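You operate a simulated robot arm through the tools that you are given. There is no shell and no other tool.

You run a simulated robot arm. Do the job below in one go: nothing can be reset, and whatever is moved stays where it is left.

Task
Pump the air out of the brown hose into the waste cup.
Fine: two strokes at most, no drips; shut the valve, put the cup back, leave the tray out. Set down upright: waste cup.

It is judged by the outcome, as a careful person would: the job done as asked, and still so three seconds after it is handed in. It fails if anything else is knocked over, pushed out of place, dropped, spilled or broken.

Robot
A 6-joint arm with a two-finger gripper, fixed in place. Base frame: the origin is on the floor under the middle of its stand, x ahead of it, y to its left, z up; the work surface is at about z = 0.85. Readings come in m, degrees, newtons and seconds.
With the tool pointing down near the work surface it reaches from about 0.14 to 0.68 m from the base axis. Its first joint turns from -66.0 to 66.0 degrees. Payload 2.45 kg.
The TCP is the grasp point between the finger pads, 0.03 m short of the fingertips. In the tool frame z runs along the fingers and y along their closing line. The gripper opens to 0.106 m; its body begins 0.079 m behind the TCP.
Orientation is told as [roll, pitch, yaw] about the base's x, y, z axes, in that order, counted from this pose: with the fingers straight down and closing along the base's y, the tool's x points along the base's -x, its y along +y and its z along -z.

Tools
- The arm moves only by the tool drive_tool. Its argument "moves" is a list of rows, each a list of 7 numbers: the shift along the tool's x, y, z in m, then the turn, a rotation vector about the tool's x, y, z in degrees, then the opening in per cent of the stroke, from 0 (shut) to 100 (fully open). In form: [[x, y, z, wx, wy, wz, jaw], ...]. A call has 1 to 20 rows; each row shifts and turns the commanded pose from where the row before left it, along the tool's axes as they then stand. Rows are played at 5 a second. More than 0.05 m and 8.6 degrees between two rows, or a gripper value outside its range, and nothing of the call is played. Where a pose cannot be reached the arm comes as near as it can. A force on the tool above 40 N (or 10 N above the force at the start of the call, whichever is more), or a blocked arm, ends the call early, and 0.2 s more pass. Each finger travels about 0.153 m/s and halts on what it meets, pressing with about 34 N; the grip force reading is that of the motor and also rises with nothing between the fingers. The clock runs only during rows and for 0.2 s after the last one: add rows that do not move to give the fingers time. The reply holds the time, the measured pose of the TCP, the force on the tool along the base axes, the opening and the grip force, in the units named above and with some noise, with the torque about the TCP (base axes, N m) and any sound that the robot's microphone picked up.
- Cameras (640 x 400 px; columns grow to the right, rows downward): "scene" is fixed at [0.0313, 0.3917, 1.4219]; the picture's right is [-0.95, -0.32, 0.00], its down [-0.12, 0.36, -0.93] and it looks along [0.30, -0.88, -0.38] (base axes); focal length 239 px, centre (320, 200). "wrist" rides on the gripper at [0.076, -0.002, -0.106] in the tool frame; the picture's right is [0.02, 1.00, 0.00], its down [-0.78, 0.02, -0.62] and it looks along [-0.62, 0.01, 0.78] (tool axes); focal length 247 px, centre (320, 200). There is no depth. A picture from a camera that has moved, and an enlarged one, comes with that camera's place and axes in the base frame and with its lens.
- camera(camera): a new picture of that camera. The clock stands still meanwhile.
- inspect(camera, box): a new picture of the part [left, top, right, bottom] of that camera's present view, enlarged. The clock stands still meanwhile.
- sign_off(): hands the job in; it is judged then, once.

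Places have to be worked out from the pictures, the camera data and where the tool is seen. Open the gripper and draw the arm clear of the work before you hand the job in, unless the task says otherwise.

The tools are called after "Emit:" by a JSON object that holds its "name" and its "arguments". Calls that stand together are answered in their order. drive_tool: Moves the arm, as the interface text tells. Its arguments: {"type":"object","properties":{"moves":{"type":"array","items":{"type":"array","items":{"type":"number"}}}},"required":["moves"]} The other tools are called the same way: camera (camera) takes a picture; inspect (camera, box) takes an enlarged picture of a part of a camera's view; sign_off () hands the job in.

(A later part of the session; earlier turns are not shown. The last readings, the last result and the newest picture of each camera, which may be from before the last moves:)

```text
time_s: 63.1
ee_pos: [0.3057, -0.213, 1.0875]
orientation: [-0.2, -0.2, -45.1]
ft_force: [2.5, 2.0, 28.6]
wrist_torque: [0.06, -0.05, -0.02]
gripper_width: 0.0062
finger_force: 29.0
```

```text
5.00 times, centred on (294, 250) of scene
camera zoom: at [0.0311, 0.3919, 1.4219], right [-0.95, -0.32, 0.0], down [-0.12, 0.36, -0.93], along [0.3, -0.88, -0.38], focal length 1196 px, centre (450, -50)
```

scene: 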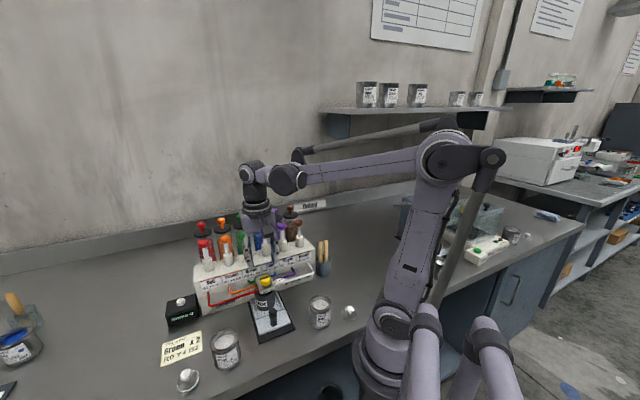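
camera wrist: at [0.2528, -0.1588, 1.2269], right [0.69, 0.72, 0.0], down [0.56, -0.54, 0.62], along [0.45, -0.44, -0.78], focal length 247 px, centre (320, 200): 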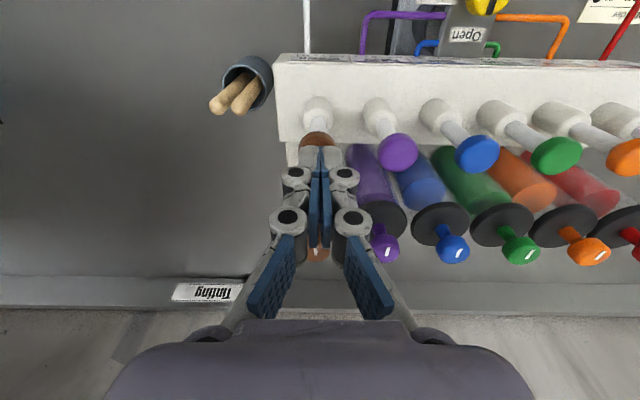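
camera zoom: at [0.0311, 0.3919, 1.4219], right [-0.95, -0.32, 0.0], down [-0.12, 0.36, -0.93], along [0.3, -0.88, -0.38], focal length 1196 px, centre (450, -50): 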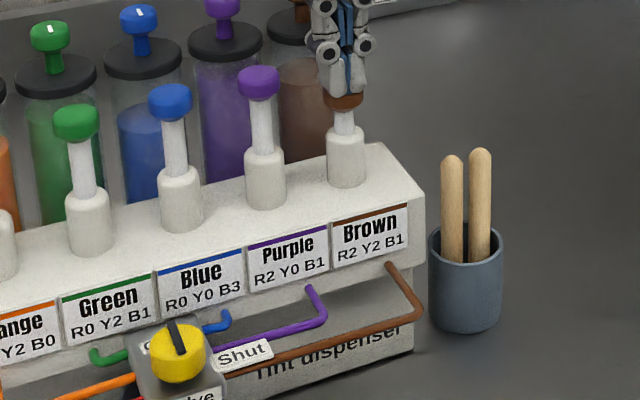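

End stop reached (28 N) after ~20 mm and the hose has turned brown. I raise the tool slowly to let the pump return, then check the hose, counter and cup.

Emit:
{"name": "drive_tool", "arguments": {"moves": [[0, 0, -0.004, 0, 0, 0, 0], [0, 0, -0.004, 0, 0, 0, 0], [0, 0, -0.006, 0, 0, 0, 0], [0, 0, -0.006, 0, 0, 0, 0], [0, 0, -0.006, 0, 0, 0, 0], [0, 0, -0.02, 0, 0, 0, 0], [0, 0, -0.03, 0, 0, 0, 0], [0, 0, 0, 0, 0, 0, 0]]}}

Emit:
{"name": "camera", "arguments": {"camera": "scene"}}

Emit:
{"name": "inspect", "arguments": {"camera": "scene", "box": [150, 200, 342, 320]}}

Emit:
{"name": "inspect", "arguments": {"camera": "scene", "box": [230, 265, 326, 325]}}

Emit:
{"name": "camera", "arguments": {"camera": "wrist"}}

```text
time_s: 64.9
ee_pos: [0.308, -0.2137, 1.1614]
orientation: [-0.3, -0.2, -45.2]
ft_force: [0.5, 0.6, 0.6]
wrist_torque: [0.02, -0.01, 0.03]
gripper_width: 0.0
finger_force: 28.3
```

```text
taken
```

scene: 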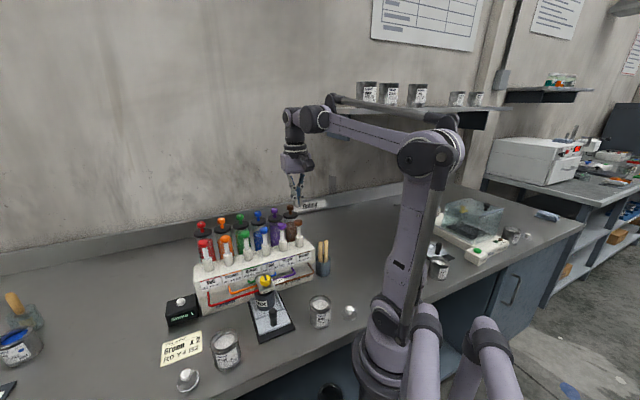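

```text
3.33 times, centred on (246, 260) of scene
camera zoom: at [0.0313, 0.3917, 1.4219], right [-0.95, -0.32, 0.0], down [-0.12, 0.36, -0.93], along [0.3, -0.88, -0.38], focal length 798 px, centre (567, 0)
```

zoom: 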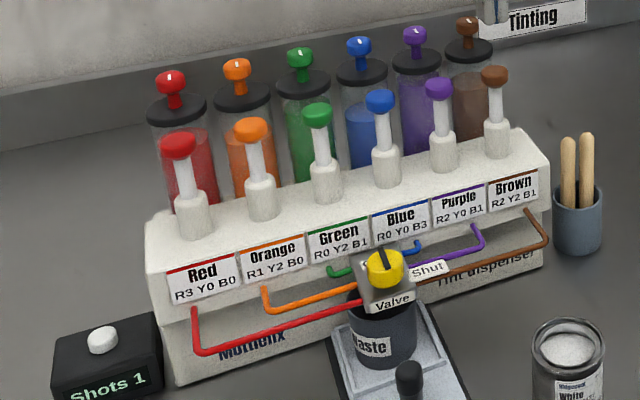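

```text
6.67 times, centred on (278, 295) of scene
camera zoom: at [0.0313, 0.3917, 1.4219], right [-0.95, -0.32, 0.0], down [-0.12, 0.36, -0.93], along [0.3, -0.88, -0.38], focal length 1595 px, centre (600, -433)
```

zoom: 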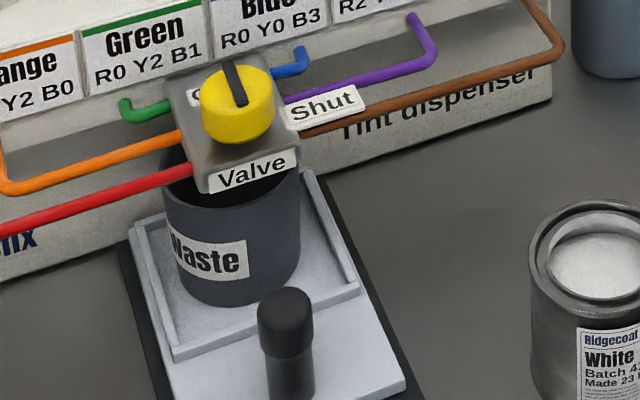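

```text
taken
camera wrist: at [0.2519, -0.1596, 1.2677], right [0.69, 0.72, 0.0], down [0.56, -0.54, 0.62], along [0.45, -0.44, -0.78], focal length 247 px, centre (320, 200)
```

wrist: 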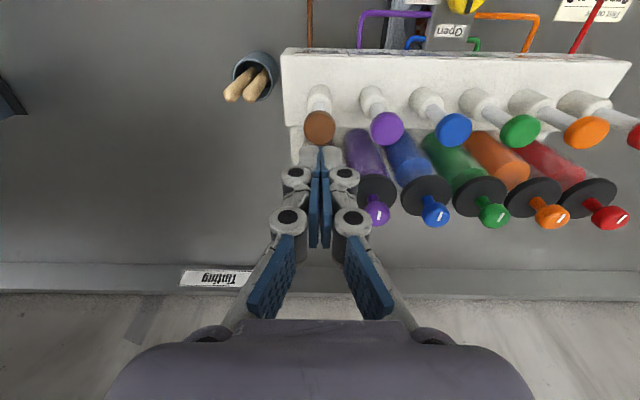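

One stroke: counter shows "Shots 1", the pump head has returned, and the hose looks brown along its whole length. I move above the valve to check the hose closely and then shut it.

Emit:
{"name": "drive_tool", "arguments": {"moves": [[0.0215, 0.0332, 0, 0, 0, 0, 0], [0.0215, 0.0332, 0, 0, 0, 0, 0], [0.0215, 0.0332, 0, 0, 0, 0, 20], [0.0215, 0.0332, 0, 0, 0, 0, 47], [0, 0, 0.04, 0, 0, 0, 47], [0, 0, 0.04, 0, 0, 0, 47], [0, 0, 0.025, 0, 0, 0, 47], [0, 0, 0, 0, 0, 0, 47]]}}

Emit:
{"name": "camera", "arguments": {"camera": "wrist"}}

Emit:
{"name": "inspect", "arguments": {"camera": "wrist", "box": [130, 70, 386, 230]}}

Emit:
{"name": "inspect", "arguments": {"camera": "wrist", "box": [272, 90, 368, 150]}}

```text
time_s: 66.7
ee_pos: [0.3406, -0.0593, 1.0542]
orientation: [-0.2, -0.1, -45.2]
ft_force: [0.6, -0.4, 0.4]
wrist_torque: [-0.03, -0.01, -0.03]
gripper_width: 0.0497
finger_force: 0.0
```

```text
taken
camera wrist: at [0.2856, -0.0053, 1.1608], right [0.69, 0.72, 0.0], down [0.56, -0.54, 0.62], along [0.45, -0.44, -0.78], focal length 247 px, centre (320, 200)
```

wrist: 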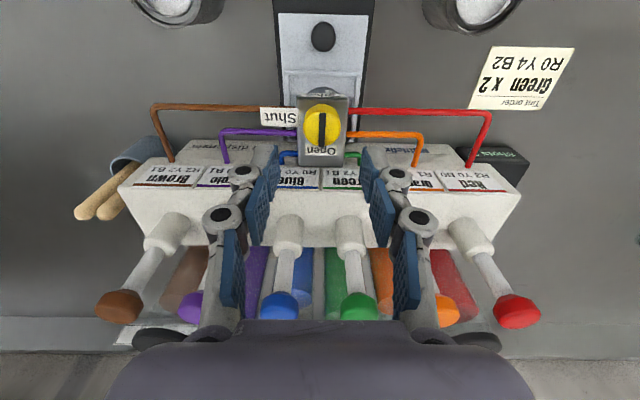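

```text
2.50 times, centred on (258, 150) of wrist
camera zoom: at [0.2856, -0.0053, 1.1608], right [0.69, 0.72, 0.0], down [0.56, -0.54, 0.62], along [0.45, -0.44, -0.78], focal length 617 px, centre (475, 325)
```

zoom: 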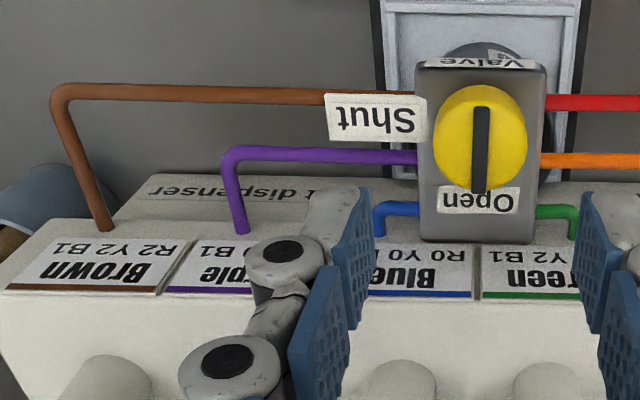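

```text
6.67 times, centred on (320, 120) of wrist
camera zoom: at [0.2856, -0.0053, 1.1608], right [0.69, 0.72, 0.0], down [0.56, -0.54, 0.62], along [0.45, -0.44, -0.78], focal length 1646 px, centre (320, 733)
```

zoom: 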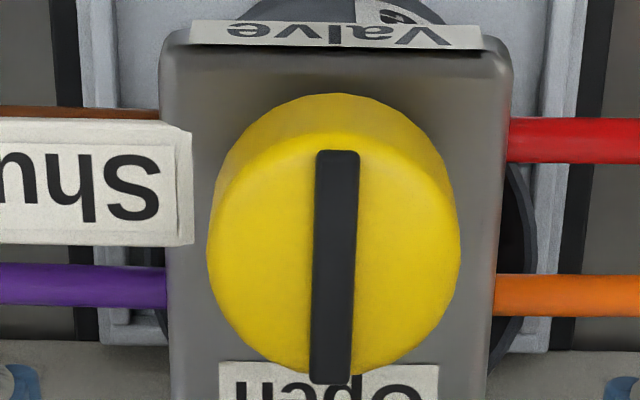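

The hose is brown right up to the valve, so one stroke was enough. I shift 1 mm, turn to yaw 0° and descend onto the knob to shut the valve.

Emit:
{"name": "drive_tool", "arguments": {"moves": [[0, 0.001, 0, 0, 0, -7.5, 47], [0, 0, 0, 0, 0, -7.5, 47], [0, 0, 0, 0, 0, -7.5, 47], [0, 0, 0, 0, 0, -7.5, 47], [0, 0, 0, 0, 0, -7.5, 47], [0, 0, 0, 0, 0, -7.6, 47], [0, 0, 0.024, 0, 0, 0, 47], [0, 0, 0, 0, 0, 0, 47]]}}

Emit:
{"name": "inspect", "arguments": {"camera": "wrist", "box": [256, 100, 384, 180]}}

```text
time_s: 68.5
ee_pos: [0.3414, -0.0581, 1.0331]
orientation: [-0.2, 0.0, 0.0]
ft_force: [0.9, 0.1, -0.5]
wrist_torque: [-0.03, -0.02, 0.0]
gripper_width: 0.05
finger_force: 0.0
```

```text
5.00 times, centred on (320, 140) of wrist
camera zoom: at [0.2649, -0.0582, 1.1395], right [-0.02, 1.0, -0.01], down [0.78, 0.02, 0.62], along [0.62, 0.01, -0.78], focal length 1235 px, centre (320, 500)
```

zoom: 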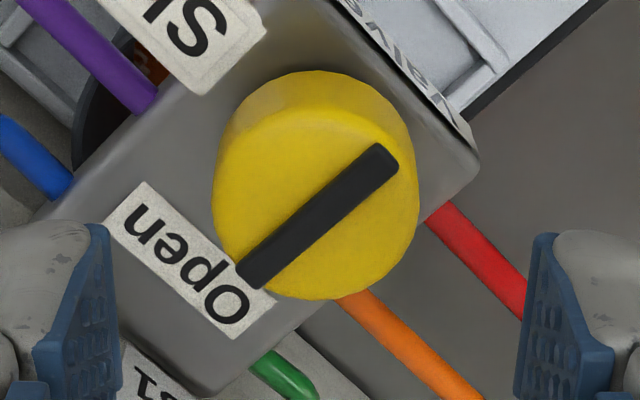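

Aligned to within a millimetre. I descend and grip the knob.

Emit:
{"name": "drive_tool", "arguments": {"moves": [[0, -0.0006, 0.019, 0, 0, 0, 47], [0, 0, 0.018, 0, 0, 0, 47], [0, 0, 0, 0, 0, 0, 47], [0, 0, 0, 0, 0, 0, 30], [0, 0, 0, 0, 0, 0, 15], [0, 0, 0, 0, 0, 0, 15], [0, 0, 0, 0, 0, 0, 15]]}}

Emit:
{"name": "inspect", "arguments": {"camera": "wrist", "box": [240, 100, 400, 200]}}

```text
time_s: 70.1
ee_pos: [0.3421, -0.0586, 0.9968]
orientation: [-0.4, 0.0, 0.0]
ft_force: [1.1, 6.7, -6.1]
wrist_torque: [0.27, 0.05, -0.06]
gripper_width: 0.0291
finger_force: 44.7
```

```text
4.00 times, centred on (320, 150) of wrist
camera zoom: at [0.2655, -0.0592, 1.1027], right [-0.02, 1.0, 0.0], down [0.78, 0.02, 0.62], along [0.62, 0.01, -0.78], focal length 988 px, centre (320, 400)
```

zoom: 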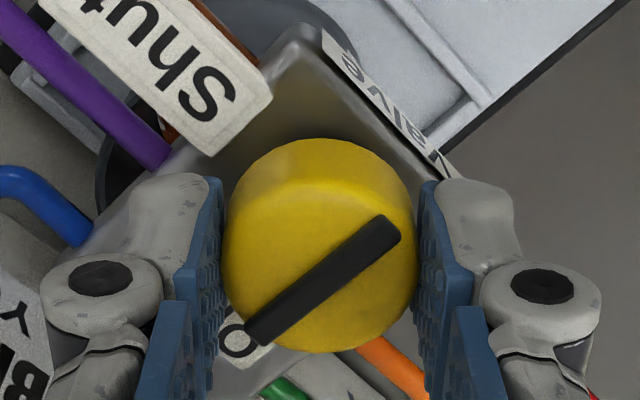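

The knob is gripped with low loads. I turn it back clockwise 30° first.

Emit:
{"name": "drive_tool", "arguments": {"moves": [[0, 0, 0, 0, 0, 7.5, 15], [0, 0, 0, 0, 0, 7.5, 15], [0, 0, 0, 0, 0, 7.5, 15], [0, 0, 0, 0, 0, 7.5, 15], [0, 0, 0, 0, 0, 0, 15]]}}

```text
time_s: 71.3
ee_pos: [0.3413, -0.0587, 0.9957]
orientation: [0.0, 0.0, -30.1]
ft_force: [4.1, 13.7, -30.5]
wrist_torque: [0.55, 0.29, 0.03]
gripper_width: 0.0291
finger_force: 45.1
```

Loads are building (−30 N vertical, +14 N sideways), so I correct by under a millimetre and continue turning.

Emit:
{"name": "drive_tool", "arguments": {"moves": [[0.0001, 0.0006, 0.0007, 0, 0, 0, 15], [0, 0, 0, 0, 0, 7.5, 15], [0, 0, 0, 0, 0, 7.5, 15], [0, 0, 0, 0, 0, 0, 15]]}}

Emit:
{"name": "drive_tool", "arguments": {"moves": [[0, 0, 0, 0, 0, 7.5, 15], [0, 0, 0, 0, 0, 7.5, 15], [0, 0, 0, 0, 0, 0, 15]]}}

Emit:
{"name": "inspect", "arguments": {"camera": "wrist", "box": [240, 100, 400, 200]}}

```text
time_s: 72.3
ee_pos: [0.3413, -0.0589, 0.9975]
orientation: [-0.2, -0.1, -45.1]
ft_force: [-1.0, 10.3, 31.1]
wrist_torque: [0.76, 0.37, -0.02]
gripper_width: 0.0291
finger_force: 44.7
```

```text
time_s: 73.1
ee_pos: [0.3429, -0.0598, 0.9964]
orientation: [-0.1, -0.3, -60.1]
ft_force: [2.6, 10.6, 29.7]
wrist_torque: [0.38, -0.16, -0.01]
gripper_width: 0.0288
finger_force: 45.0
```

```text
4.00 times, centred on (320, 150) of wrist
camera zoom: at [0.3023, 0.0075, 1.1016], right [0.86, 0.52, 0.0], down [0.4, -0.67, 0.63], along [0.32, -0.54, -0.78], focal length 988 px, centre (320, 400)
```

zoom: 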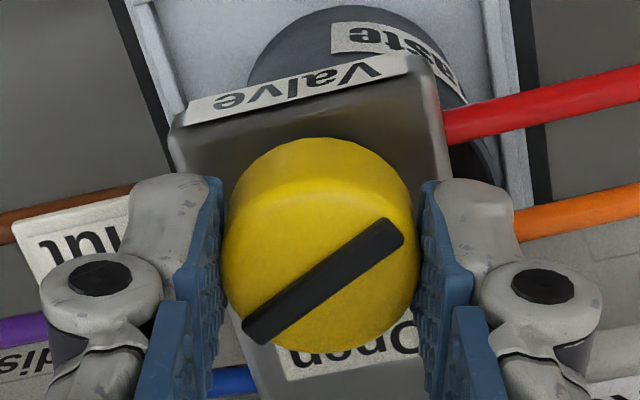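

Vertical load is now +30 N, so I raise a fraction and turn the last 30° to Shut.

Emit:
{"name": "drive_tool", "arguments": {"moves": [[0, 0.0003, -0.0005, 0, 0, 0, 15], [0, 0, 0, 0, 0, 7.5, 15], [0, 0, 0, 0, 0, 7.5, 15], [0, 0, 0, 0, 0, 0, 15]]}}

Emit:
{"name": "drive_tool", "arguments": {"moves": [[0, 0, 0, 0, 0, 7.5, 15], [0, 0, 0, 0, 0, 7.5, 15], [0, 0, 0, 0, 0, 0, 15]]}}

Emit:
{"name": "inspect", "arguments": {"camera": "wrist", "box": [240, 100, 400, 200]}}

```text
time_s: 74.1
ee_pos: [0.3418, -0.0583, 0.9967]
orientation: [-0.1, -0.2, -75.2]
ft_force: [2.7, 6.2, -4.0]
wrist_torque: [0.51, 0.02, -0.01]
gripper_width: 0.0289
finger_force: 45.4
```

```text
time_s: 74.9
ee_pos: [0.3426, -0.0605, 0.9949]
orientation: [-0.1, -0.4, -90.1]
ft_force: [-4.9, 2.3, -22.0]
wrist_torque: [-0.31, 0.07, 0.61]
gripper_width: 0.0293
finger_force: 44.6
```

```text
4.00 times, centred on (320, 150) of wrist
camera zoom: at [0.3404, 0.018, 1.1016], right [1.0, 0.02, 0.0], down [0.02, -0.78, 0.63], along [0.01, -0.63, -0.78], focal length 988 px, centre (320, 400)
```

zoom: 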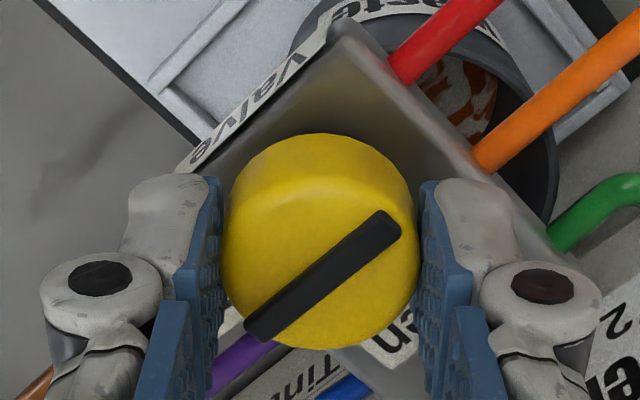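

A torque of 0.6 N·m shows the valve is at its Shut stop, and brown tint is visible inside the waste cup. I release the knob and rise, then check the valve.

Emit:
{"name": "drive_tool", "arguments": {"moves": [[0, 0, 0.0005, 0, 0, 0, 15], [0, 0, 0, 0, 0, 0, 30], [0, 0, 0, 0, 0, 0, 47], [0, 0, 0, 0, 0, 0, 47], [0, 0, -0.02, 0, 0, 0, 47], [0, 0, -0.03, 0, 0, 0, 47], [0, 0, -0.03, 0, 0, 0, 47], [0, 0, 0, 0, 0, 0, 60]]}}

Emit:
{"name": "camera", "arguments": {"camera": "wrist"}}

Emit:
{"name": "inspect", "arguments": {"camera": "wrist", "box": [240, 70, 400, 170]}}

Emit:
{"name": "inspect", "arguments": {"camera": "scene", "box": [150, 220, 342, 340]}}

```text
time_s: 76.7
ee_pos: [0.3409, -0.0577, 1.0768]
orientation: [0.0, -0.4, -90.1]
ft_force: [-1.0, 1.2, 0.7]
wrist_torque: [0.02, 0.04, 0.03]
gripper_width: 0.0638
finger_force: 0.1
```

```text
taken
camera wrist: at [0.3399, 0.0198, 1.1837], right [1.0, 0.02, 0.0], down [0.02, -0.78, 0.63], along [0.01, -0.63, -0.78], focal length 247 px, centre (320, 200)
```

wrist: 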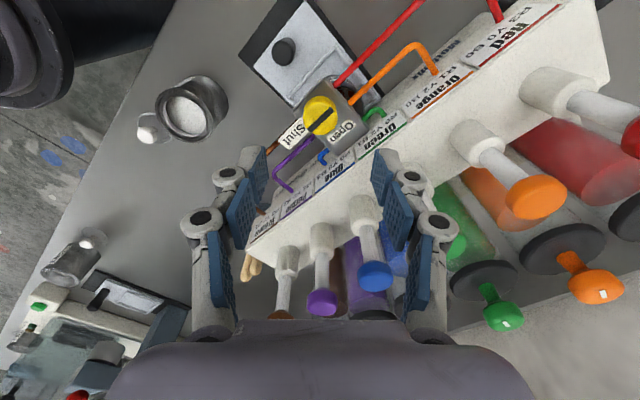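

```text
4.00 times, centred on (320, 120) of wrist
camera zoom: at [0.3399, 0.0198, 1.1837], right [1.0, 0.02, 0.0], down [0.02, -0.78, 0.63], along [0.01, -0.63, -0.78], focal length 988 px, centre (320, 520)
```

zoom: 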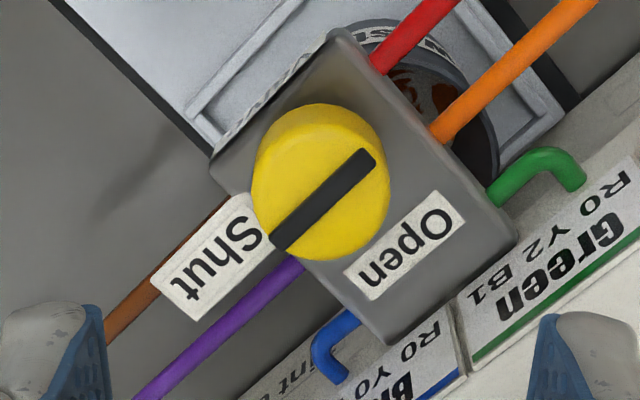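

```text
3.33 times, centred on (246, 280) of scene
camera zoom: at [0.0313, 0.3917, 1.4219], right [-0.95, -0.32, 0.0], down [-0.12, 0.36, -0.93], along [0.3, -0.88, -0.38], focal length 798 px, centre (567, -67)
```

zoom: 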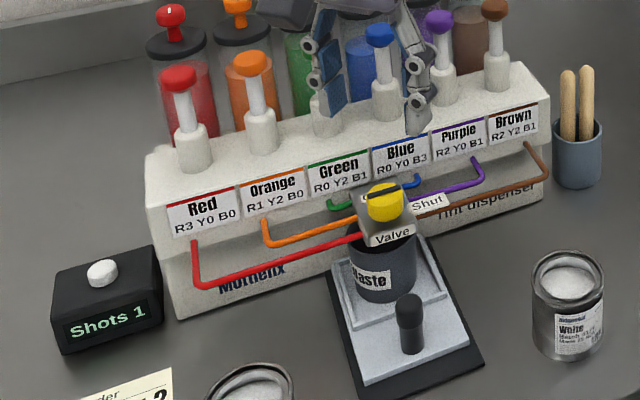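

The bar is back at Shut, tint is in the cup and nothing has dripped on the tray. Now I turn back to yaw −45°, move above the handle and descend to grip it for pulling the tray out.

Emit:
{"name": "drive_tool", "arguments": {"moves": [[0, 0, 0, 0, 0, -7.5, 60], [0, 0, 0, 0, 0, -7.5, 60], [0, 0, 0, 0, 0, -7.5, 60], [0, 0, 0, 0, 0, -7.5, 60], [0, 0, 0, 0, 0, -7.5, 60], [0, 0, 0, 0, 0, -7.5, 60], [0.026, 0.0004, 0, 0, 0, 0, 70], [0.0256, 0.0003, 0, 0, 0, 0, 70], [0, 0, 0, 0, -7.5, 0, 70], [0, 0, 0, 0, -7.5, 0, 70], [0.01135, 0, 0.0424, 0, 0, 0, 70], [0.01135, 0, 0.0424, 0, 0, 0, 70], [0, 0, 0, 0, 0, 0, 70]]}}

Emit:
{"name": "camera", "arguments": {"camera": "wrist"}}

Emit:
{"name": "inspect", "arguments": {"camera": "scene", "box": [200, 240, 360, 340]}}

```text
time_s: 79.5
ee_pos: [0.3062, -0.0232, 0.9859]
orientation: [-0.3, -15.1, -45.0]
ft_force: [0.1, 0.0, 0.3]
wrist_torque: [0.02, 0.01, -0.01]
gripper_width: 0.074
finger_force: 0.0
```

```text
taken
camera wrist: at [0.2331, 0.0481, 1.0682], right [0.69, 0.72, -0.01], down [0.43, -0.4, 0.81], along [0.58, -0.56, -0.59], focal length 247 px, centre (320, 200)
```

wrist: 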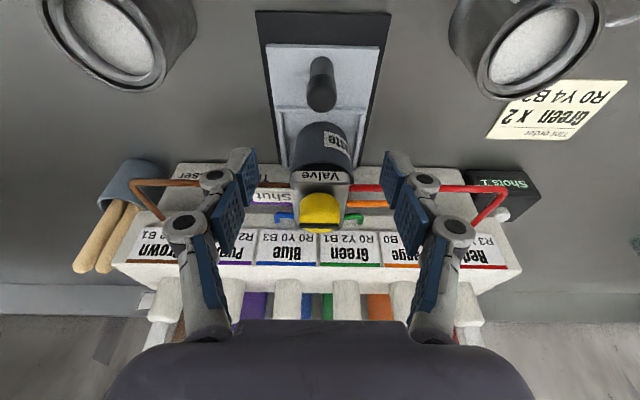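

```text
4.00 times, centred on (280, 290) of scene
camera zoom: at [0.0313, 0.3917, 1.4219], right [-0.95, -0.32, 0.0], down [-0.12, 0.36, -0.93], along [0.3, -0.88, -0.38], focal length 957 px, centre (480, -160)
```

zoom: 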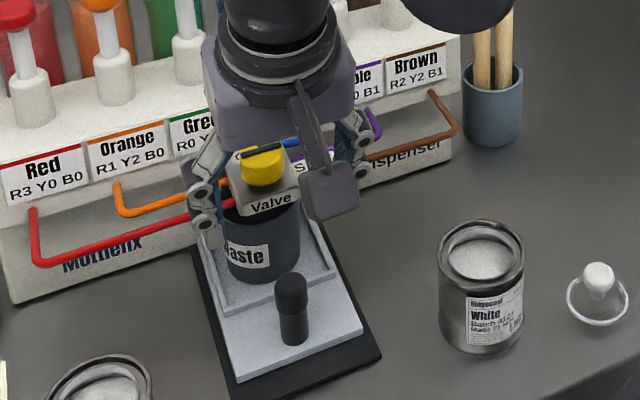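

I'm above the handle with clearance to the valve block and hoses. I shift back a few millimetres while lowering the last 85 mm.

Emit:
{"name": "drive_tool", "arguments": {"moves": [[0.0089, 0.0003, 0.0268, 0, 0, 0, 70], [0.0089, 0.0002, 0.0268, 0, 0, 0, 70], [0.0089, 0, 0.0268, 0, 0, 0, 70], [0, 0, 0, 0, 0, 0, 70]]}}

Emit:
{"name": "camera", "arguments": {"camera": "wrist"}}

```text
time_s: 80.5
ee_pos: [0.3023, -0.019, 0.9022]
orientation: [-0.3, -15.3, -45.0]
ft_force: [0.1, -0.1, 0.2]
wrist_torque: [0.0, -0.03, -0.01]
gripper_width: 0.0743
finger_force: 0.0
```

```text
taken
camera wrist: at [0.2307, 0.0523, 0.9849], right [0.69, 0.72, -0.01], down [0.43, -0.41, 0.81], along [0.58, -0.56, -0.59], focal length 247 px, centre (320, 200)
```

wrist: 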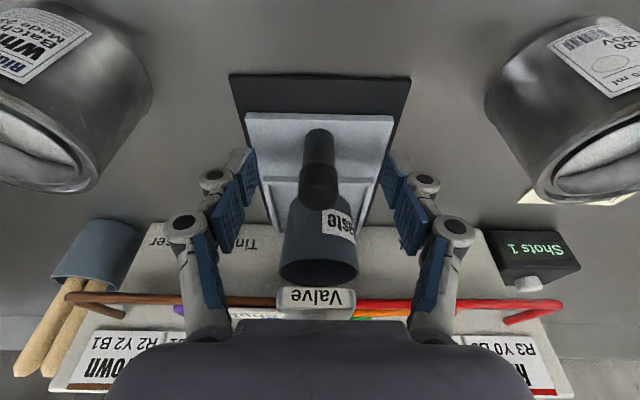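

The handle is centred between the fingers. I close on it and check loads.

Emit:
{"name": "drive_tool", "arguments": {"moves": [[0, 0, 0, 0, 0, 0, 45], [0, 0, 0, 0, 0, 0, 25], [0, 0, 0, 0, 0, 0, 12], [0, 0, 0, 0, 0, 0, 10], [0, 0, 0, 0, 0, 0, 10]]}}

```text
time_s: 81.7
ee_pos: [0.3037, -0.0194, 0.9026]
orientation: [-0.3, -15.1, -44.9]
ft_force: [-5.1, -5.7, -3.8]
wrist_torque: [-0.27, 0.03, -0.01]
gripper_width: 0.0214
finger_force: 44.8
```

Small loads. I start pulling the tray out slowly, 6 mm per step.

Emit:
{"name": "drive_tool", "arguments": {"moves": [[0.0029, -0.0004, -0.0008, 0, 0, 0, 10], [0.0048, 0, -0.0013, 0, 0, 0, 10], [0.0058, 0, -0.0016, 0, 0, 0, 10], [0.0058, 0, -0.0016, 0, 0, 0, 10], [0, 0, 0, 0, 0, 0, 10]]}}

Emit:
{"name": "camera", "arguments": {"camera": "wrist"}}

```text
time_s: 82.9
ee_pos: [0.2883, -0.0054, 0.9034]
orientation: [-0.4, -15.1, -45.1]
ft_force: [-8.1, -7.6, -11.5]
wrist_torque: [0.41, 0.84, -0.07]
gripper_width: 0.0214
finger_force: 44.7
```

```text
taken
camera wrist: at [0.2156, 0.0669, 0.9853], right [0.69, 0.72, -0.01], down [0.43, -0.41, 0.8], along [0.57, -0.56, -0.59], focal length 247 px, centre (320, 200)
```

wrist: 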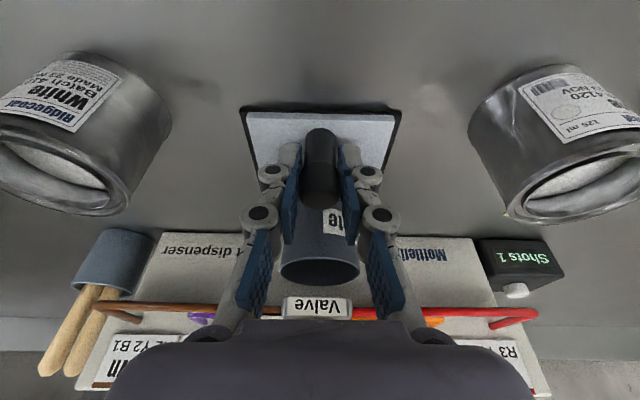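

The tray slides out with the cup riding upright. I trim the side load and continue.

Emit:
{"name": "drive_tool", "arguments": {"moves": [[0.0058, -0.0006, -0.0013, 0, 0, 0, 10], [0.0058, 0, -0.0015, 0, 0, 0, 10], [0.0058, 0, -0.0015, 0, 0, 0, 10], [0.0058, 0, -0.0016, 0, 0, 0, 10], [0, 0, 0, 0, 0, 0, 10]]}}

Emit:
{"name": "drive_tool", "arguments": {"moves": [[0.0058, -0.0003, -0.0016, 0, 0, 0, 10], [0.0058, 0, -0.0016, 0, 0, 0, 10], [0.0048, 0, -0.0013, 0, 0, 0, 10], [0, 0, 0, 0, 0, 0, 10]]}}

```text
time_s: 84.0
ee_pos: [0.2706, 0.0123, 0.9032]
orientation: [-0.2, -15.1, -44.9]
ft_force: [-0.6, 0.3, -2.8]
wrist_torque: [-0.03, -0.04, -0.03]
gripper_width: 0.0214
finger_force: 45.1
stopped in row 5: the force on the tool passed its limit at 41 N (the readings are from after the stop); the commanded pose is now the measured one
```

```text
time_s: 85.0
ee_pos: [0.2593, 0.0232, 0.9028]
orientation: [-0.3, -15.1, -45.0]
ft_force: [-2.0, -2.1, 24.1]
wrist_torque: [-0.03, 0.24, -0.01]
gripper_width: 0.0214
finger_force: 44.1
```

About 61 mm out so far, with the vertical load at +24 N. I relieve it and continue toward the original out position (about 24 mm more).

Emit:
{"name": "drive_tool", "arguments": {"moves": [[-0.0001, 0, -0.0006, 0, 0, 0, 10], [0.0058, 0, -0.0016, 0, 0, 0, 10], [0.0058, 0, -0.0016, 0, 0, 0, 10], [0, 0, 0, 0, 0, 0, 10]]}}

Emit:
{"name": "drive_tool", "arguments": {"moves": [[0.0048, 0, -0.0013, 0, 0, 0, 10], [0.0029, 0, -0.0008, 0, 0, 0, 10], [0, 0, 0, 0, 0, 0, 10]]}}

Emit:
{"name": "camera", "arguments": {"camera": "wrist"}}

```text
time_s: 85.9
ee_pos: [0.2479, 0.0339, 0.9022]
orientation: [0.0, -14.8, -45.0]
ft_force: [1.9, 1.5, -5.1]
wrist_torque: [-0.16, -0.23, 0.04]
gripper_width: 0.0212
finger_force: 45.1
stopped in row 4: the force on the tool passed its limit at 42 N (the readings are from after the stop); the commanded pose is now the measured one
```

```text
time_s: 86.7
ee_pos: [0.2435, 0.0394, 0.9024]
orientation: [0.1, -14.8, -45.0]
ft_force: [2.2, 1.9, -2.6]
wrist_torque: [0.21, -0.02, 0.0]
gripper_width: 0.021
finger_force: 45.6
```

```text
taken
camera wrist: at [0.1708, 0.1103, 0.9864], right [0.69, 0.72, -0.01], down [0.44, -0.41, 0.8], along [0.58, -0.56, -0.6], focal length 247 px, centre (320, 200)
```

wrist: 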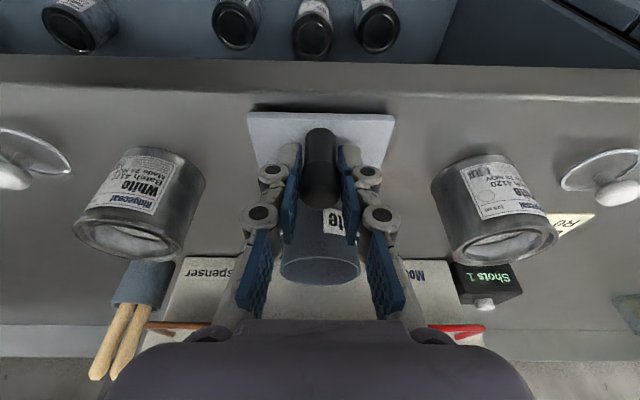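

The tray is nearly back; comparing the plate edge with the first grip, it is about 5 mm short of its original out position. I pull the last few millimetres gently.

Emit:
{"name": "drive_tool", "arguments": {"moves": [[0.0024, 0, -0.0006, 0, 0, 0, 10], [0.0024, 0, -0.0006, 0, 0, 0, 10], [0, 0, 0, 0, 0, 0, 10]]}}

Emit:
{"name": "camera", "arguments": {"camera": "wrist"}}

Emit:
{"name": "inspect", "arguments": {"camera": "scene", "box": [200, 260, 360, 360]}}

```text
time_s: 87.5
ee_pos: [0.2399, 0.0435, 0.9023]
orientation: [0.0, -14.8, -45.0]
ft_force: [2.6, 2.2, -17.0]
wrist_torque: [-0.38, -0.6, 0.03]
gripper_width: 0.0214
finger_force: 44.5
```

```text
taken
camera wrist: at [0.1671, 0.1142, 0.9864], right [0.69, 0.72, -0.01], down [0.44, -0.41, 0.8], along [0.58, -0.56, -0.6], focal length 247 px, centre (320, 200)
```

wrist: 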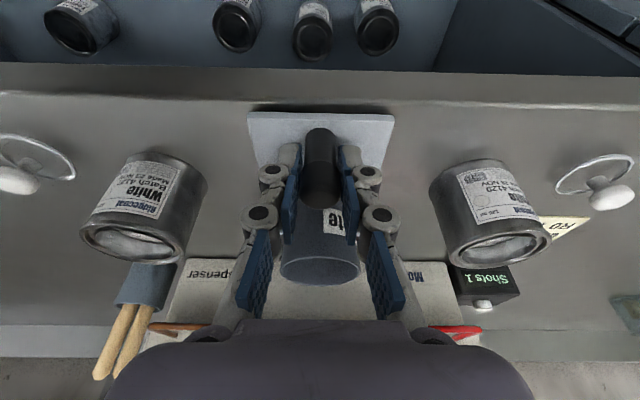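

```text
4.00 times, centred on (280, 310) of scene
camera zoom: at [0.0315, 0.3917, 1.4219], right [-0.95, -0.32, 0.0], down [-0.12, 0.36, -0.93], along [0.3, -0.88, -0.38], focal length 957 px, centre (480, -240)
```

zoom: 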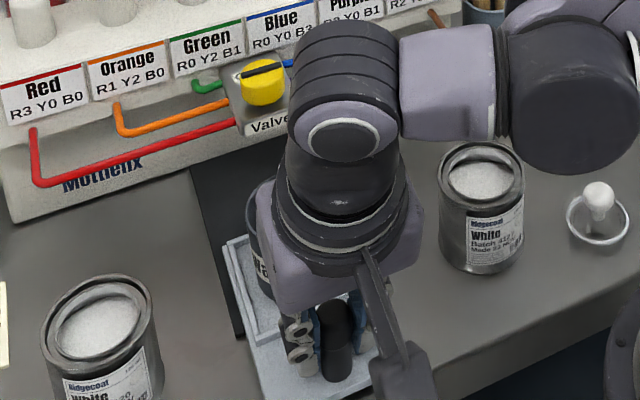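

The plate edge is back at its original position, so the tray is out. I release the handle and rise clear, then look at the cup.

Emit:
{"name": "drive_tool", "arguments": {"moves": [[0.0001, 0, 0.0003, 0, 0, 0, 10], [0, 0, 0, 0, 0, 0, 30], [0, 0, 0, 0, 0, 0, 50], [0, 0, 0, 0, 0, 0, 65], [-0.0052, 0, -0.0193, 0, 0, 0, 65], [-0.0104, 0, -0.0386, 0, 0, 0, 78], [-0.0104, 0, -0.0386, 0, 0, 0, 78], [-0.0078, 0, -0.029, 0, 0, 0, 78], [0, 0, 0, 0, 0, 0, 78]]}}

Emit:
{"name": "camera", "arguments": {"camera": "wrist"}}

Emit:
{"name": "inspect", "arguments": {"camera": "wrist", "box": [240, 20, 400, 120]}}

Emit:
{"name": "inspect", "arguments": {"camera": "scene", "box": [200, 260, 360, 360]}}

```text
time_s: 89.5
ee_pos: [0.24, 0.0417, 1.0341]
orientation: [0.0, -14.8, -45.1]
ft_force: [0.2, -1.0, -0.4]
wrist_torque: [0.01, -0.02, 0.02]
gripper_width: 0.0829
finger_force: 0.0
```

```text
taken
camera wrist: at [0.1675, 0.1124, 1.1173], right [0.69, 0.72, -0.01], down [0.44, -0.41, 0.8], along [0.58, -0.56, -0.6], focal length 247 px, centre (320, 200)
```

wrist: 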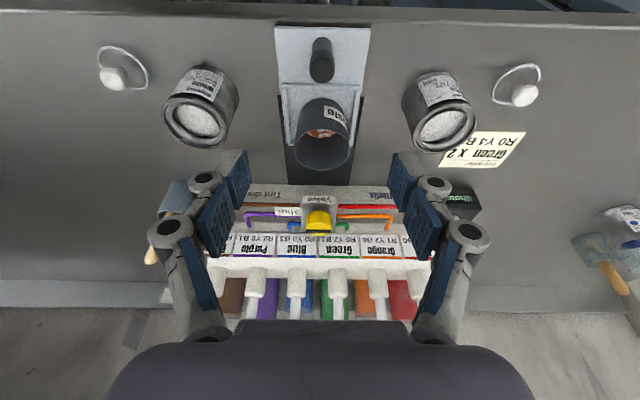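

```text
4.00 times, centred on (320, 70) of wrist
camera zoom: at [0.1675, 0.1124, 1.1173], right [0.69, 0.72, -0.01], down [0.44, -0.41, 0.8], along [0.58, -0.56, -0.6], focal length 988 px, centre (320, 720)
```

zoom: 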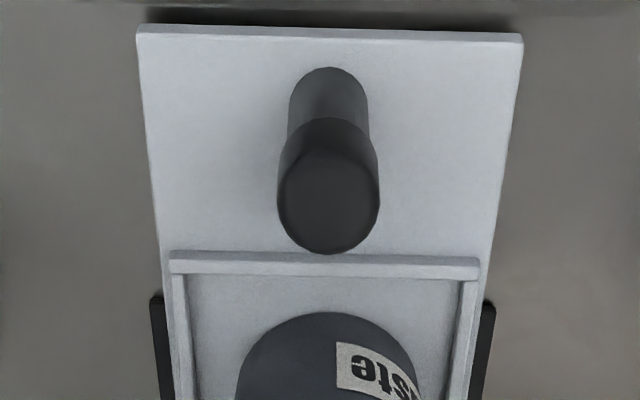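

```text
4.00 times, centred on (280, 310) of scene
camera zoom: at [0.0313, 0.3917, 1.4219], right [-0.95, -0.32, 0.0], down [-0.12, 0.36, -0.93], along [0.3, -0.88, -0.38], focal length 957 px, centre (480, -240)
```

zoom: 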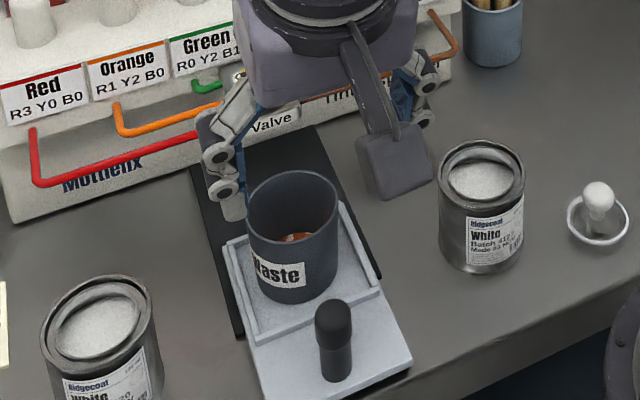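

The tray and cup are exactly where they were before, and the brown waste is in the cup. I move above the cup for the pick-up and check alignment.

Emit:
{"name": "drive_tool", "arguments": {"moves": [[-0.0361, 0.0016, 0.0097, 0, 0, 0, 78], [-0.0361, 0.0015, 0.0097, 0, 0, 0, 78], [0, 0, 0, 0, 0, 0, 78]]}}

Emit:
{"name": "camera", "arguments": {"camera": "wrist"}}

Emit:
{"name": "inspect", "arguments": {"camera": "wrist", "box": [240, 50, 400, 150]}}

```text
time_s: 90.3
ee_pos: [0.2962, -0.0096, 1.0305]
orientation: [-0.1, -14.8, -45.0]
ft_force: [0.1, -0.8, 0.3]
wrist_torque: [0.04, 0.0, 0.04]
gripper_width: 0.0825
finger_force: 0.0
```

```text
taken
camera wrist: at [0.222, 0.062, 1.1145], right [0.69, 0.72, -0.01], down [0.44, -0.41, 0.8], along [0.58, -0.56, -0.6], focal length 247 px, centre (320, 200)
```

wrist: 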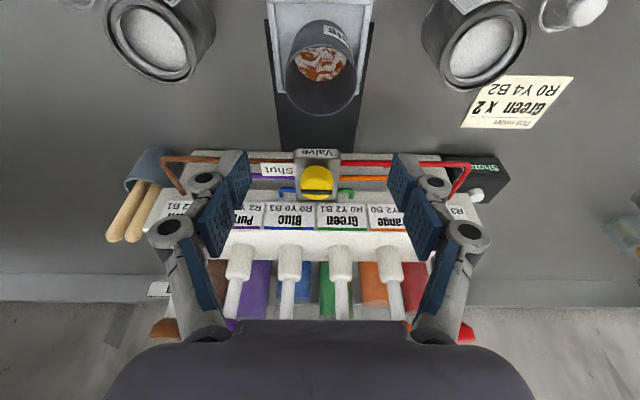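

```text
4.00 times, centred on (320, 100) of wrist
camera zoom: at [0.222, 0.062, 1.1145], right [0.69, 0.72, -0.01], down [0.44, -0.41, 0.8], along [0.58, -0.56, -0.6], focal length 988 px, centre (320, 600)
```

zoom: 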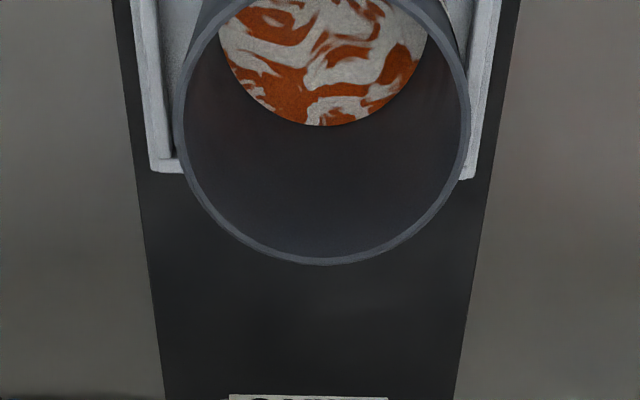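

Brown waste sits in the cup, the runner is clean, and the cup is on the tool axis. I descend around it.

Emit:
{"name": "drive_tool", "arguments": {"moves": [[0.0084, 0, 0.0318, 0, 0, 0, 78], [0.0084, 0, 0.0318, 0, 0, 0, 78], [0.0084, 0, 0.0318, 0, 0, 0, 74], [0.0084, 0, 0.0318, 0, 0, 0, 70], [0, 0, 0, 0, 0, 0, 70]]}}

Emit:
{"name": "camera", "arguments": {"camera": "wrist"}}

```text
time_s: 91.5
ee_pos: [0.2957, -0.0072, 0.8984]
orientation: [0.1, -14.8, -45.0]
ft_force: [0.3, -0.6, 0.2]
wrist_torque: [-0.02, 0.0, 0.02]
gripper_width: 0.0741
finger_force: 0.0
```

```text
taken
camera wrist: at [0.2231, 0.0635, 0.982], right [0.69, 0.72, -0.01], down [0.44, -0.41, 0.8], along [0.58, -0.56, -0.6], focal length 247 px, centre (320, 200)
```

wrist: 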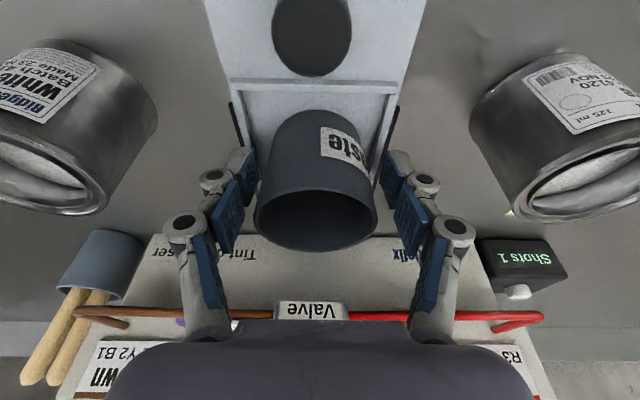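

The cup is between the fingers, about 1 mm off centre; I correct and close gently on it.

Emit:
{"name": "drive_tool", "arguments": {"moves": [[0, -0.0012, 0, 0, 0, 0, 70], [0, 0, 0, 0, 0, 0, 58], [0, 0, 0, 0, 0, 0, 50], [0, 0, 0, 0, 0, 0, 42], [0, 0, 0, 0, 0, 0, 40], [0, 0, 0, 0, 0, 0, 40]]}}

Emit:
{"name": "camera", "arguments": {"camera": "wrist"}}

```text
time_s: 92.9
ee_pos: [0.294, -0.0091, 0.8991]
orientation: [0.1, -14.8, -45.0]
ft_force: [0.8, 0.1, 6.3]
wrist_torque: [0.01, 0.0, 0.0]
gripper_width: 0.0541
finger_force: 33.8
```

```text
taken
camera wrist: at [0.222, 0.0623, 0.9826], right [0.69, 0.72, -0.01], down [0.44, -0.41, 0.8], along [0.58, -0.56, -0.6], focal length 247 px, centre (320, 200)
```

wrist: 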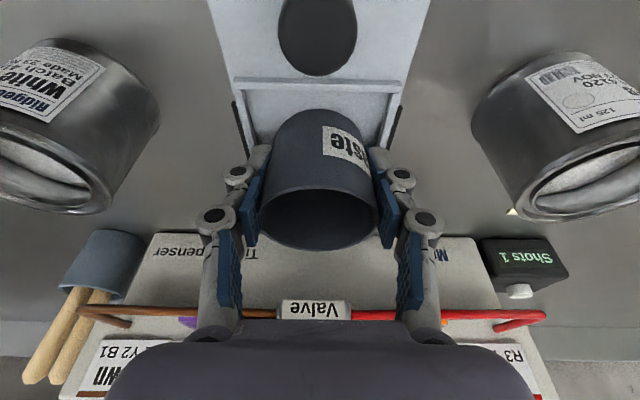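

Firm grip, same hold as before. I lift straight up slowly, keeping the cup level.

Emit:
{"name": "drive_tool", "arguments": {"moves": [[-0.0026, 0, -0.0097, 0, 0, 0, 40], [-0.0051, 0, -0.0193, 0, 0, 0, 40], [-0.0077, 0, -0.029, 0, 0, 0, 40], [-0.0089, 0, -0.0338, 0, 0, 0, 40], [-0.0089, 0, -0.0338, 0, 0, 0, 40], [0, 0, 0, 0, 0, 0, 40]]}}

Emit:
{"name": "drive_tool", "arguments": {"moves": [[0, 0, 0, -1.92, 0, -7.25, 40], [0, 0, 0, -1.92, 0, -7.25, 40], [0, 0, 0, -1.92, 0, -7.25, 40], [0, 0, 0, -1.92, 0, -7.25, 40], [0, 0, 0, -1.92, 0, -7.25, 40], [0, 0, 0, -1.92, 0, -7.25, 40], [0, 0, 0, 0, 0, 0, 40]]}}

Emit:
{"name": "camera", "arguments": {"camera": "wrist"}}

Emit:
{"name": "inspect", "arguments": {"camera": "scene", "box": [180, 220, 372, 340]}}

```text
time_s: 94.3
ee_pos: [0.2946, -0.0074, 1.0315]
orientation: [-0.1, -14.8, -45.1]
ft_force: [0.0, 0.3, -0.6]
wrist_torque: [0.01, 0.06, -0.01]
gripper_width: 0.0543
finger_force: 33.8
```

```text
time_s: 95.9
ee_pos: [0.295, -0.0093, 1.0293]
orientation: [0.0, -14.8, 0.1]
ft_force: [0.2, 0.0, -1.3]
wrist_torque: [0.0, 0.0, -0.01]
gripper_width: 0.0543
finger_force: 34.0
```

```text
taken
camera wrist: at [0.1936, -0.0108, 1.1141], right [-0.02, 1.0, -0.01], down [0.6, 0.02, 0.8], along [0.8, 0.01, -0.6], focal length 247 px, centre (320, 200)
```

wrist: 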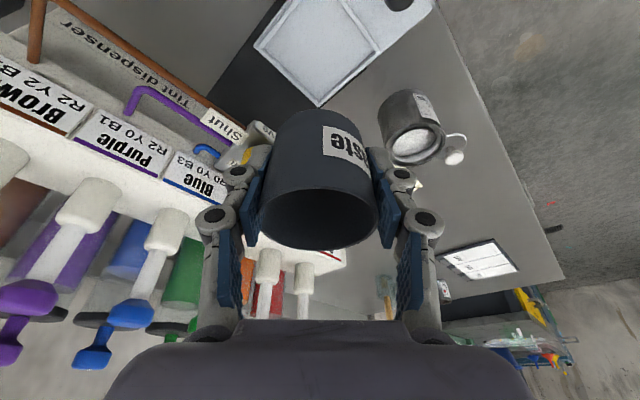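

```text
3.33 times, centred on (276, 280) of scene
camera zoom: at [0.0313, 0.3917, 1.4219], right [-0.95, -0.32, 0.0], down [-0.12, 0.36, -0.93], along [0.3, -0.88, -0.38], focal length 798 px, centre (467, -67)
```

zoom: 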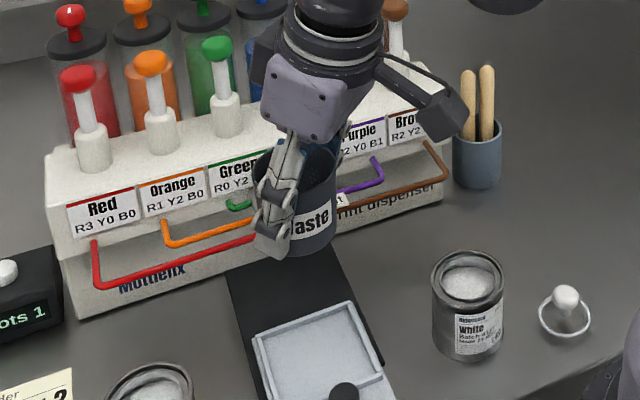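

The tray is clean and the cup upright. I carry the cup back over its original place.

Emit:
{"name": "drive_tool", "arguments": {"moves": [[0.01119, -0.01905, -0.00295, 0, 0, 0, 40], [0.02237, -0.0381, -0.00591, 0, 0, 0, 40], [0.02237, -0.0381, -0.00591, 0, 0, 0, 40], [0.02237, -0.0381, -0.00591, 0, 0, 0, 40], [0.02237, -0.0381, -0.00591, 0, 0, 0, 40], [0.01119, -0.01905, -0.00295, 0, 0, 0, 40], [0, 0, 0, 0, 0, 0, 40], [0, 0, 0, 0, 0, 0, 40]]}}

Emit:
{"name": "camera", "arguments": {"camera": "wrist"}}

Emit:
{"name": "inspect", "arguments": {"camera": "scene", "box": [260, 190, 420, 290]}}

```text
time_s: 97.7
ee_pos: [0.1783, -0.1987, 1.0319]
orientation: [0.0, -14.8, 0.0]
ft_force: [0.3, 0.2, 0.2]
wrist_torque: [0.01, 0.0, 0.0]
gripper_width: 0.054
finger_force: 34.1
```

```text
taken
camera wrist: at [0.0779, -0.2001, 1.1154], right [-0.02, 1.0, -0.01], down [0.6, 0.02, 0.8], along [0.8, 0.01, -0.6], focal length 247 px, centre (320, 200)
```

wrist: 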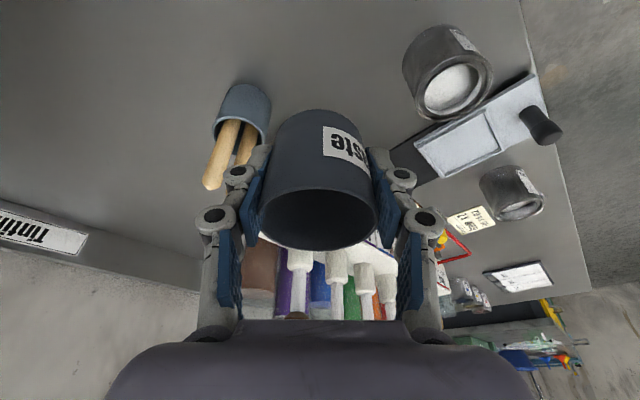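

```text
4.00 times, centred on (340, 240) of scene
camera zoom: at [0.0313, 0.3916, 1.4219], right [-0.95, -0.32, 0.0], down [-0.12, 0.36, -0.93], along [0.3, -0.88, -0.38], focal length 957 px, centre (240, 40)
```

zoom: 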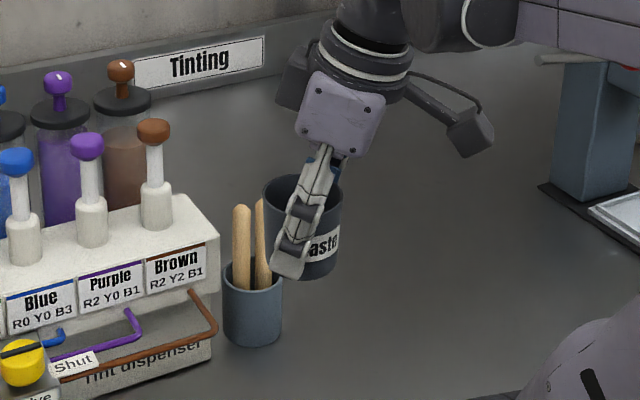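

The pose matches the original lift point. I lower to about 13 mm above the table, then go in small steps to contact.

Emit:
{"name": "drive_tool", "arguments": {"moves": [[0.0084, 0, 0.0319, 0, 0, 0, 40], [0.0084, 0, 0.0319, 0, 0, 0, 40], [0.0084, 0, 0.0319, 0, 0, 0, 40], [0.0059, 0, 0.0222, 0, 0, 0, 40], [0, 0, 0, 0, 0, 0, 40]]}}

Emit:
{"name": "drive_tool", "arguments": {"moves": [[0.0013, 0, 0.0048, 0, 0, 0, 40], [0.001, 0, 0.0039, 0, 0, 0, 40], [0, 0, 0, 0, 0, 0, 40]]}}

Emit:
{"name": "drive_tool", "arguments": {"moves": [[0.0005, 0, 0.0019, 0, 0, 0, 40], [0, 0, 0, 0, 0, 0, 40]]}}

```text
time_s: 98.9
ee_pos: [0.1807, -0.1986, 0.9096]
orientation: [0.0, -14.8, -0.1]
ft_force: [-0.6, 1.3, -1.1]
wrist_torque: [-0.04, -0.01, 0.01]
gripper_width: 0.0541
finger_force: 33.5
```

```text
time_s: 99.7
ee_pos: [0.1796, -0.1987, 0.9003]
orientation: [0.0, -14.8, -0.1]
ft_force: [0.5, 0.8, -0.8]
wrist_torque: [-0.02, -0.01, 0.0]
gripper_width: 0.0538
finger_force: 33.5
```

```text
time_s: 100.3
ee_pos: [0.1791, -0.201, 0.8979]
orientation: [0.0, -14.7, 0.0]
ft_force: [1.0, -0.6, -0.2]
wrist_torque: [-0.02, 0.01, -0.03]
gripper_width: 0.0543
finger_force: 34.4
```

Still in free air at z≈0.898; contact is expected near 0.887, so I continue in steps.

Emit:
{"name": "drive_tool", "arguments": {"moves": [[0.001, 0, 0.0039, 0, 0, 0, 40], [0.0008, 0, 0.0029, 0, 0, 0, 40], [0, 0, 0, 0, 0, 0, 40]]}}

Emit:
{"name": "drive_tool", "arguments": {"moves": [[0.0005, 0, 0.0019, 0, 0, 0, 40], [0, 0, 0, 0, 0, 0, 40]]}}

Emit:
{"name": "drive_tool", "arguments": {"moves": [[0.0004, 0, 0.0014, 0, 0, 0, 40], [0, 0, 0, 0, 0, 0, 40]]}}

```text
time_s: 101.1
ee_pos: [0.1794, -0.1996, 0.891]
orientation: [0.0, -14.8, 0.0]
ft_force: [0.9, 0.6, -0.5]
wrist_torque: [-0.01, -0.02, -0.02]
gripper_width: 0.054
finger_force: 33.7
```

```text
time_s: 101.7
ee_pos: [0.1794, -0.2002, 0.8885]
orientation: [0.0, -14.8, -0.1]
ft_force: [0.3, 0.4, -0.3]
wrist_torque: [0.01, 0.01, -0.01]
gripper_width: 0.0539
finger_force: 34.2
```

```text
time_s: 102.3
ee_pos: [0.1788, -0.201, 0.8871]
orientation: [0.1, -14.8, 0.0]
ft_force: [-1.6, 1.7, 8.5]
wrist_torque: [-0.04, -0.06, 0.07]
gripper_width: 0.0538
finger_force: 34.1
```

Contact with the table at 8.5 N. I release the cup by opening slowly.

Emit:
{"name": "drive_tool", "arguments": {"moves": [[0, 0, 0, 0, 0, 0, 52], [0, 0, 0, 0, 0, 0, 55], [0, 0, 0, 0, 0, 0, 60], [0, 0, 0, 0, 0, 0, 70], [0, 0, 0, 0, 0, 0, 80], [0, 0, 0, 0, 0, 0, 80]]}}

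Emit:
{"name": "camera", "arguments": {"camera": "wrist"}}

```text
time_s: 103.7
ee_pos: [0.1787, -0.1999, 0.8881]
orientation: [0.0, -14.8, 0.0]
ft_force: [-0.1, -0.5, 0.5]
wrist_torque: [-0.01, 0.02, 0.0]
gripper_width: 0.0846
finger_force: 0.1
```

```text
taken
camera wrist: at [0.0777, -0.2013, 0.9707], right [-0.02, 1.0, -0.01], down [0.6, 0.02, 0.8], along [0.8, 0.01, -0.6], focal length 247 px, centre (320, 200)
```

wrist: 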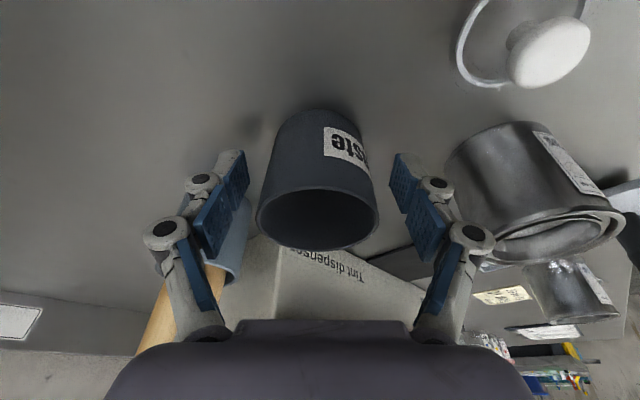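

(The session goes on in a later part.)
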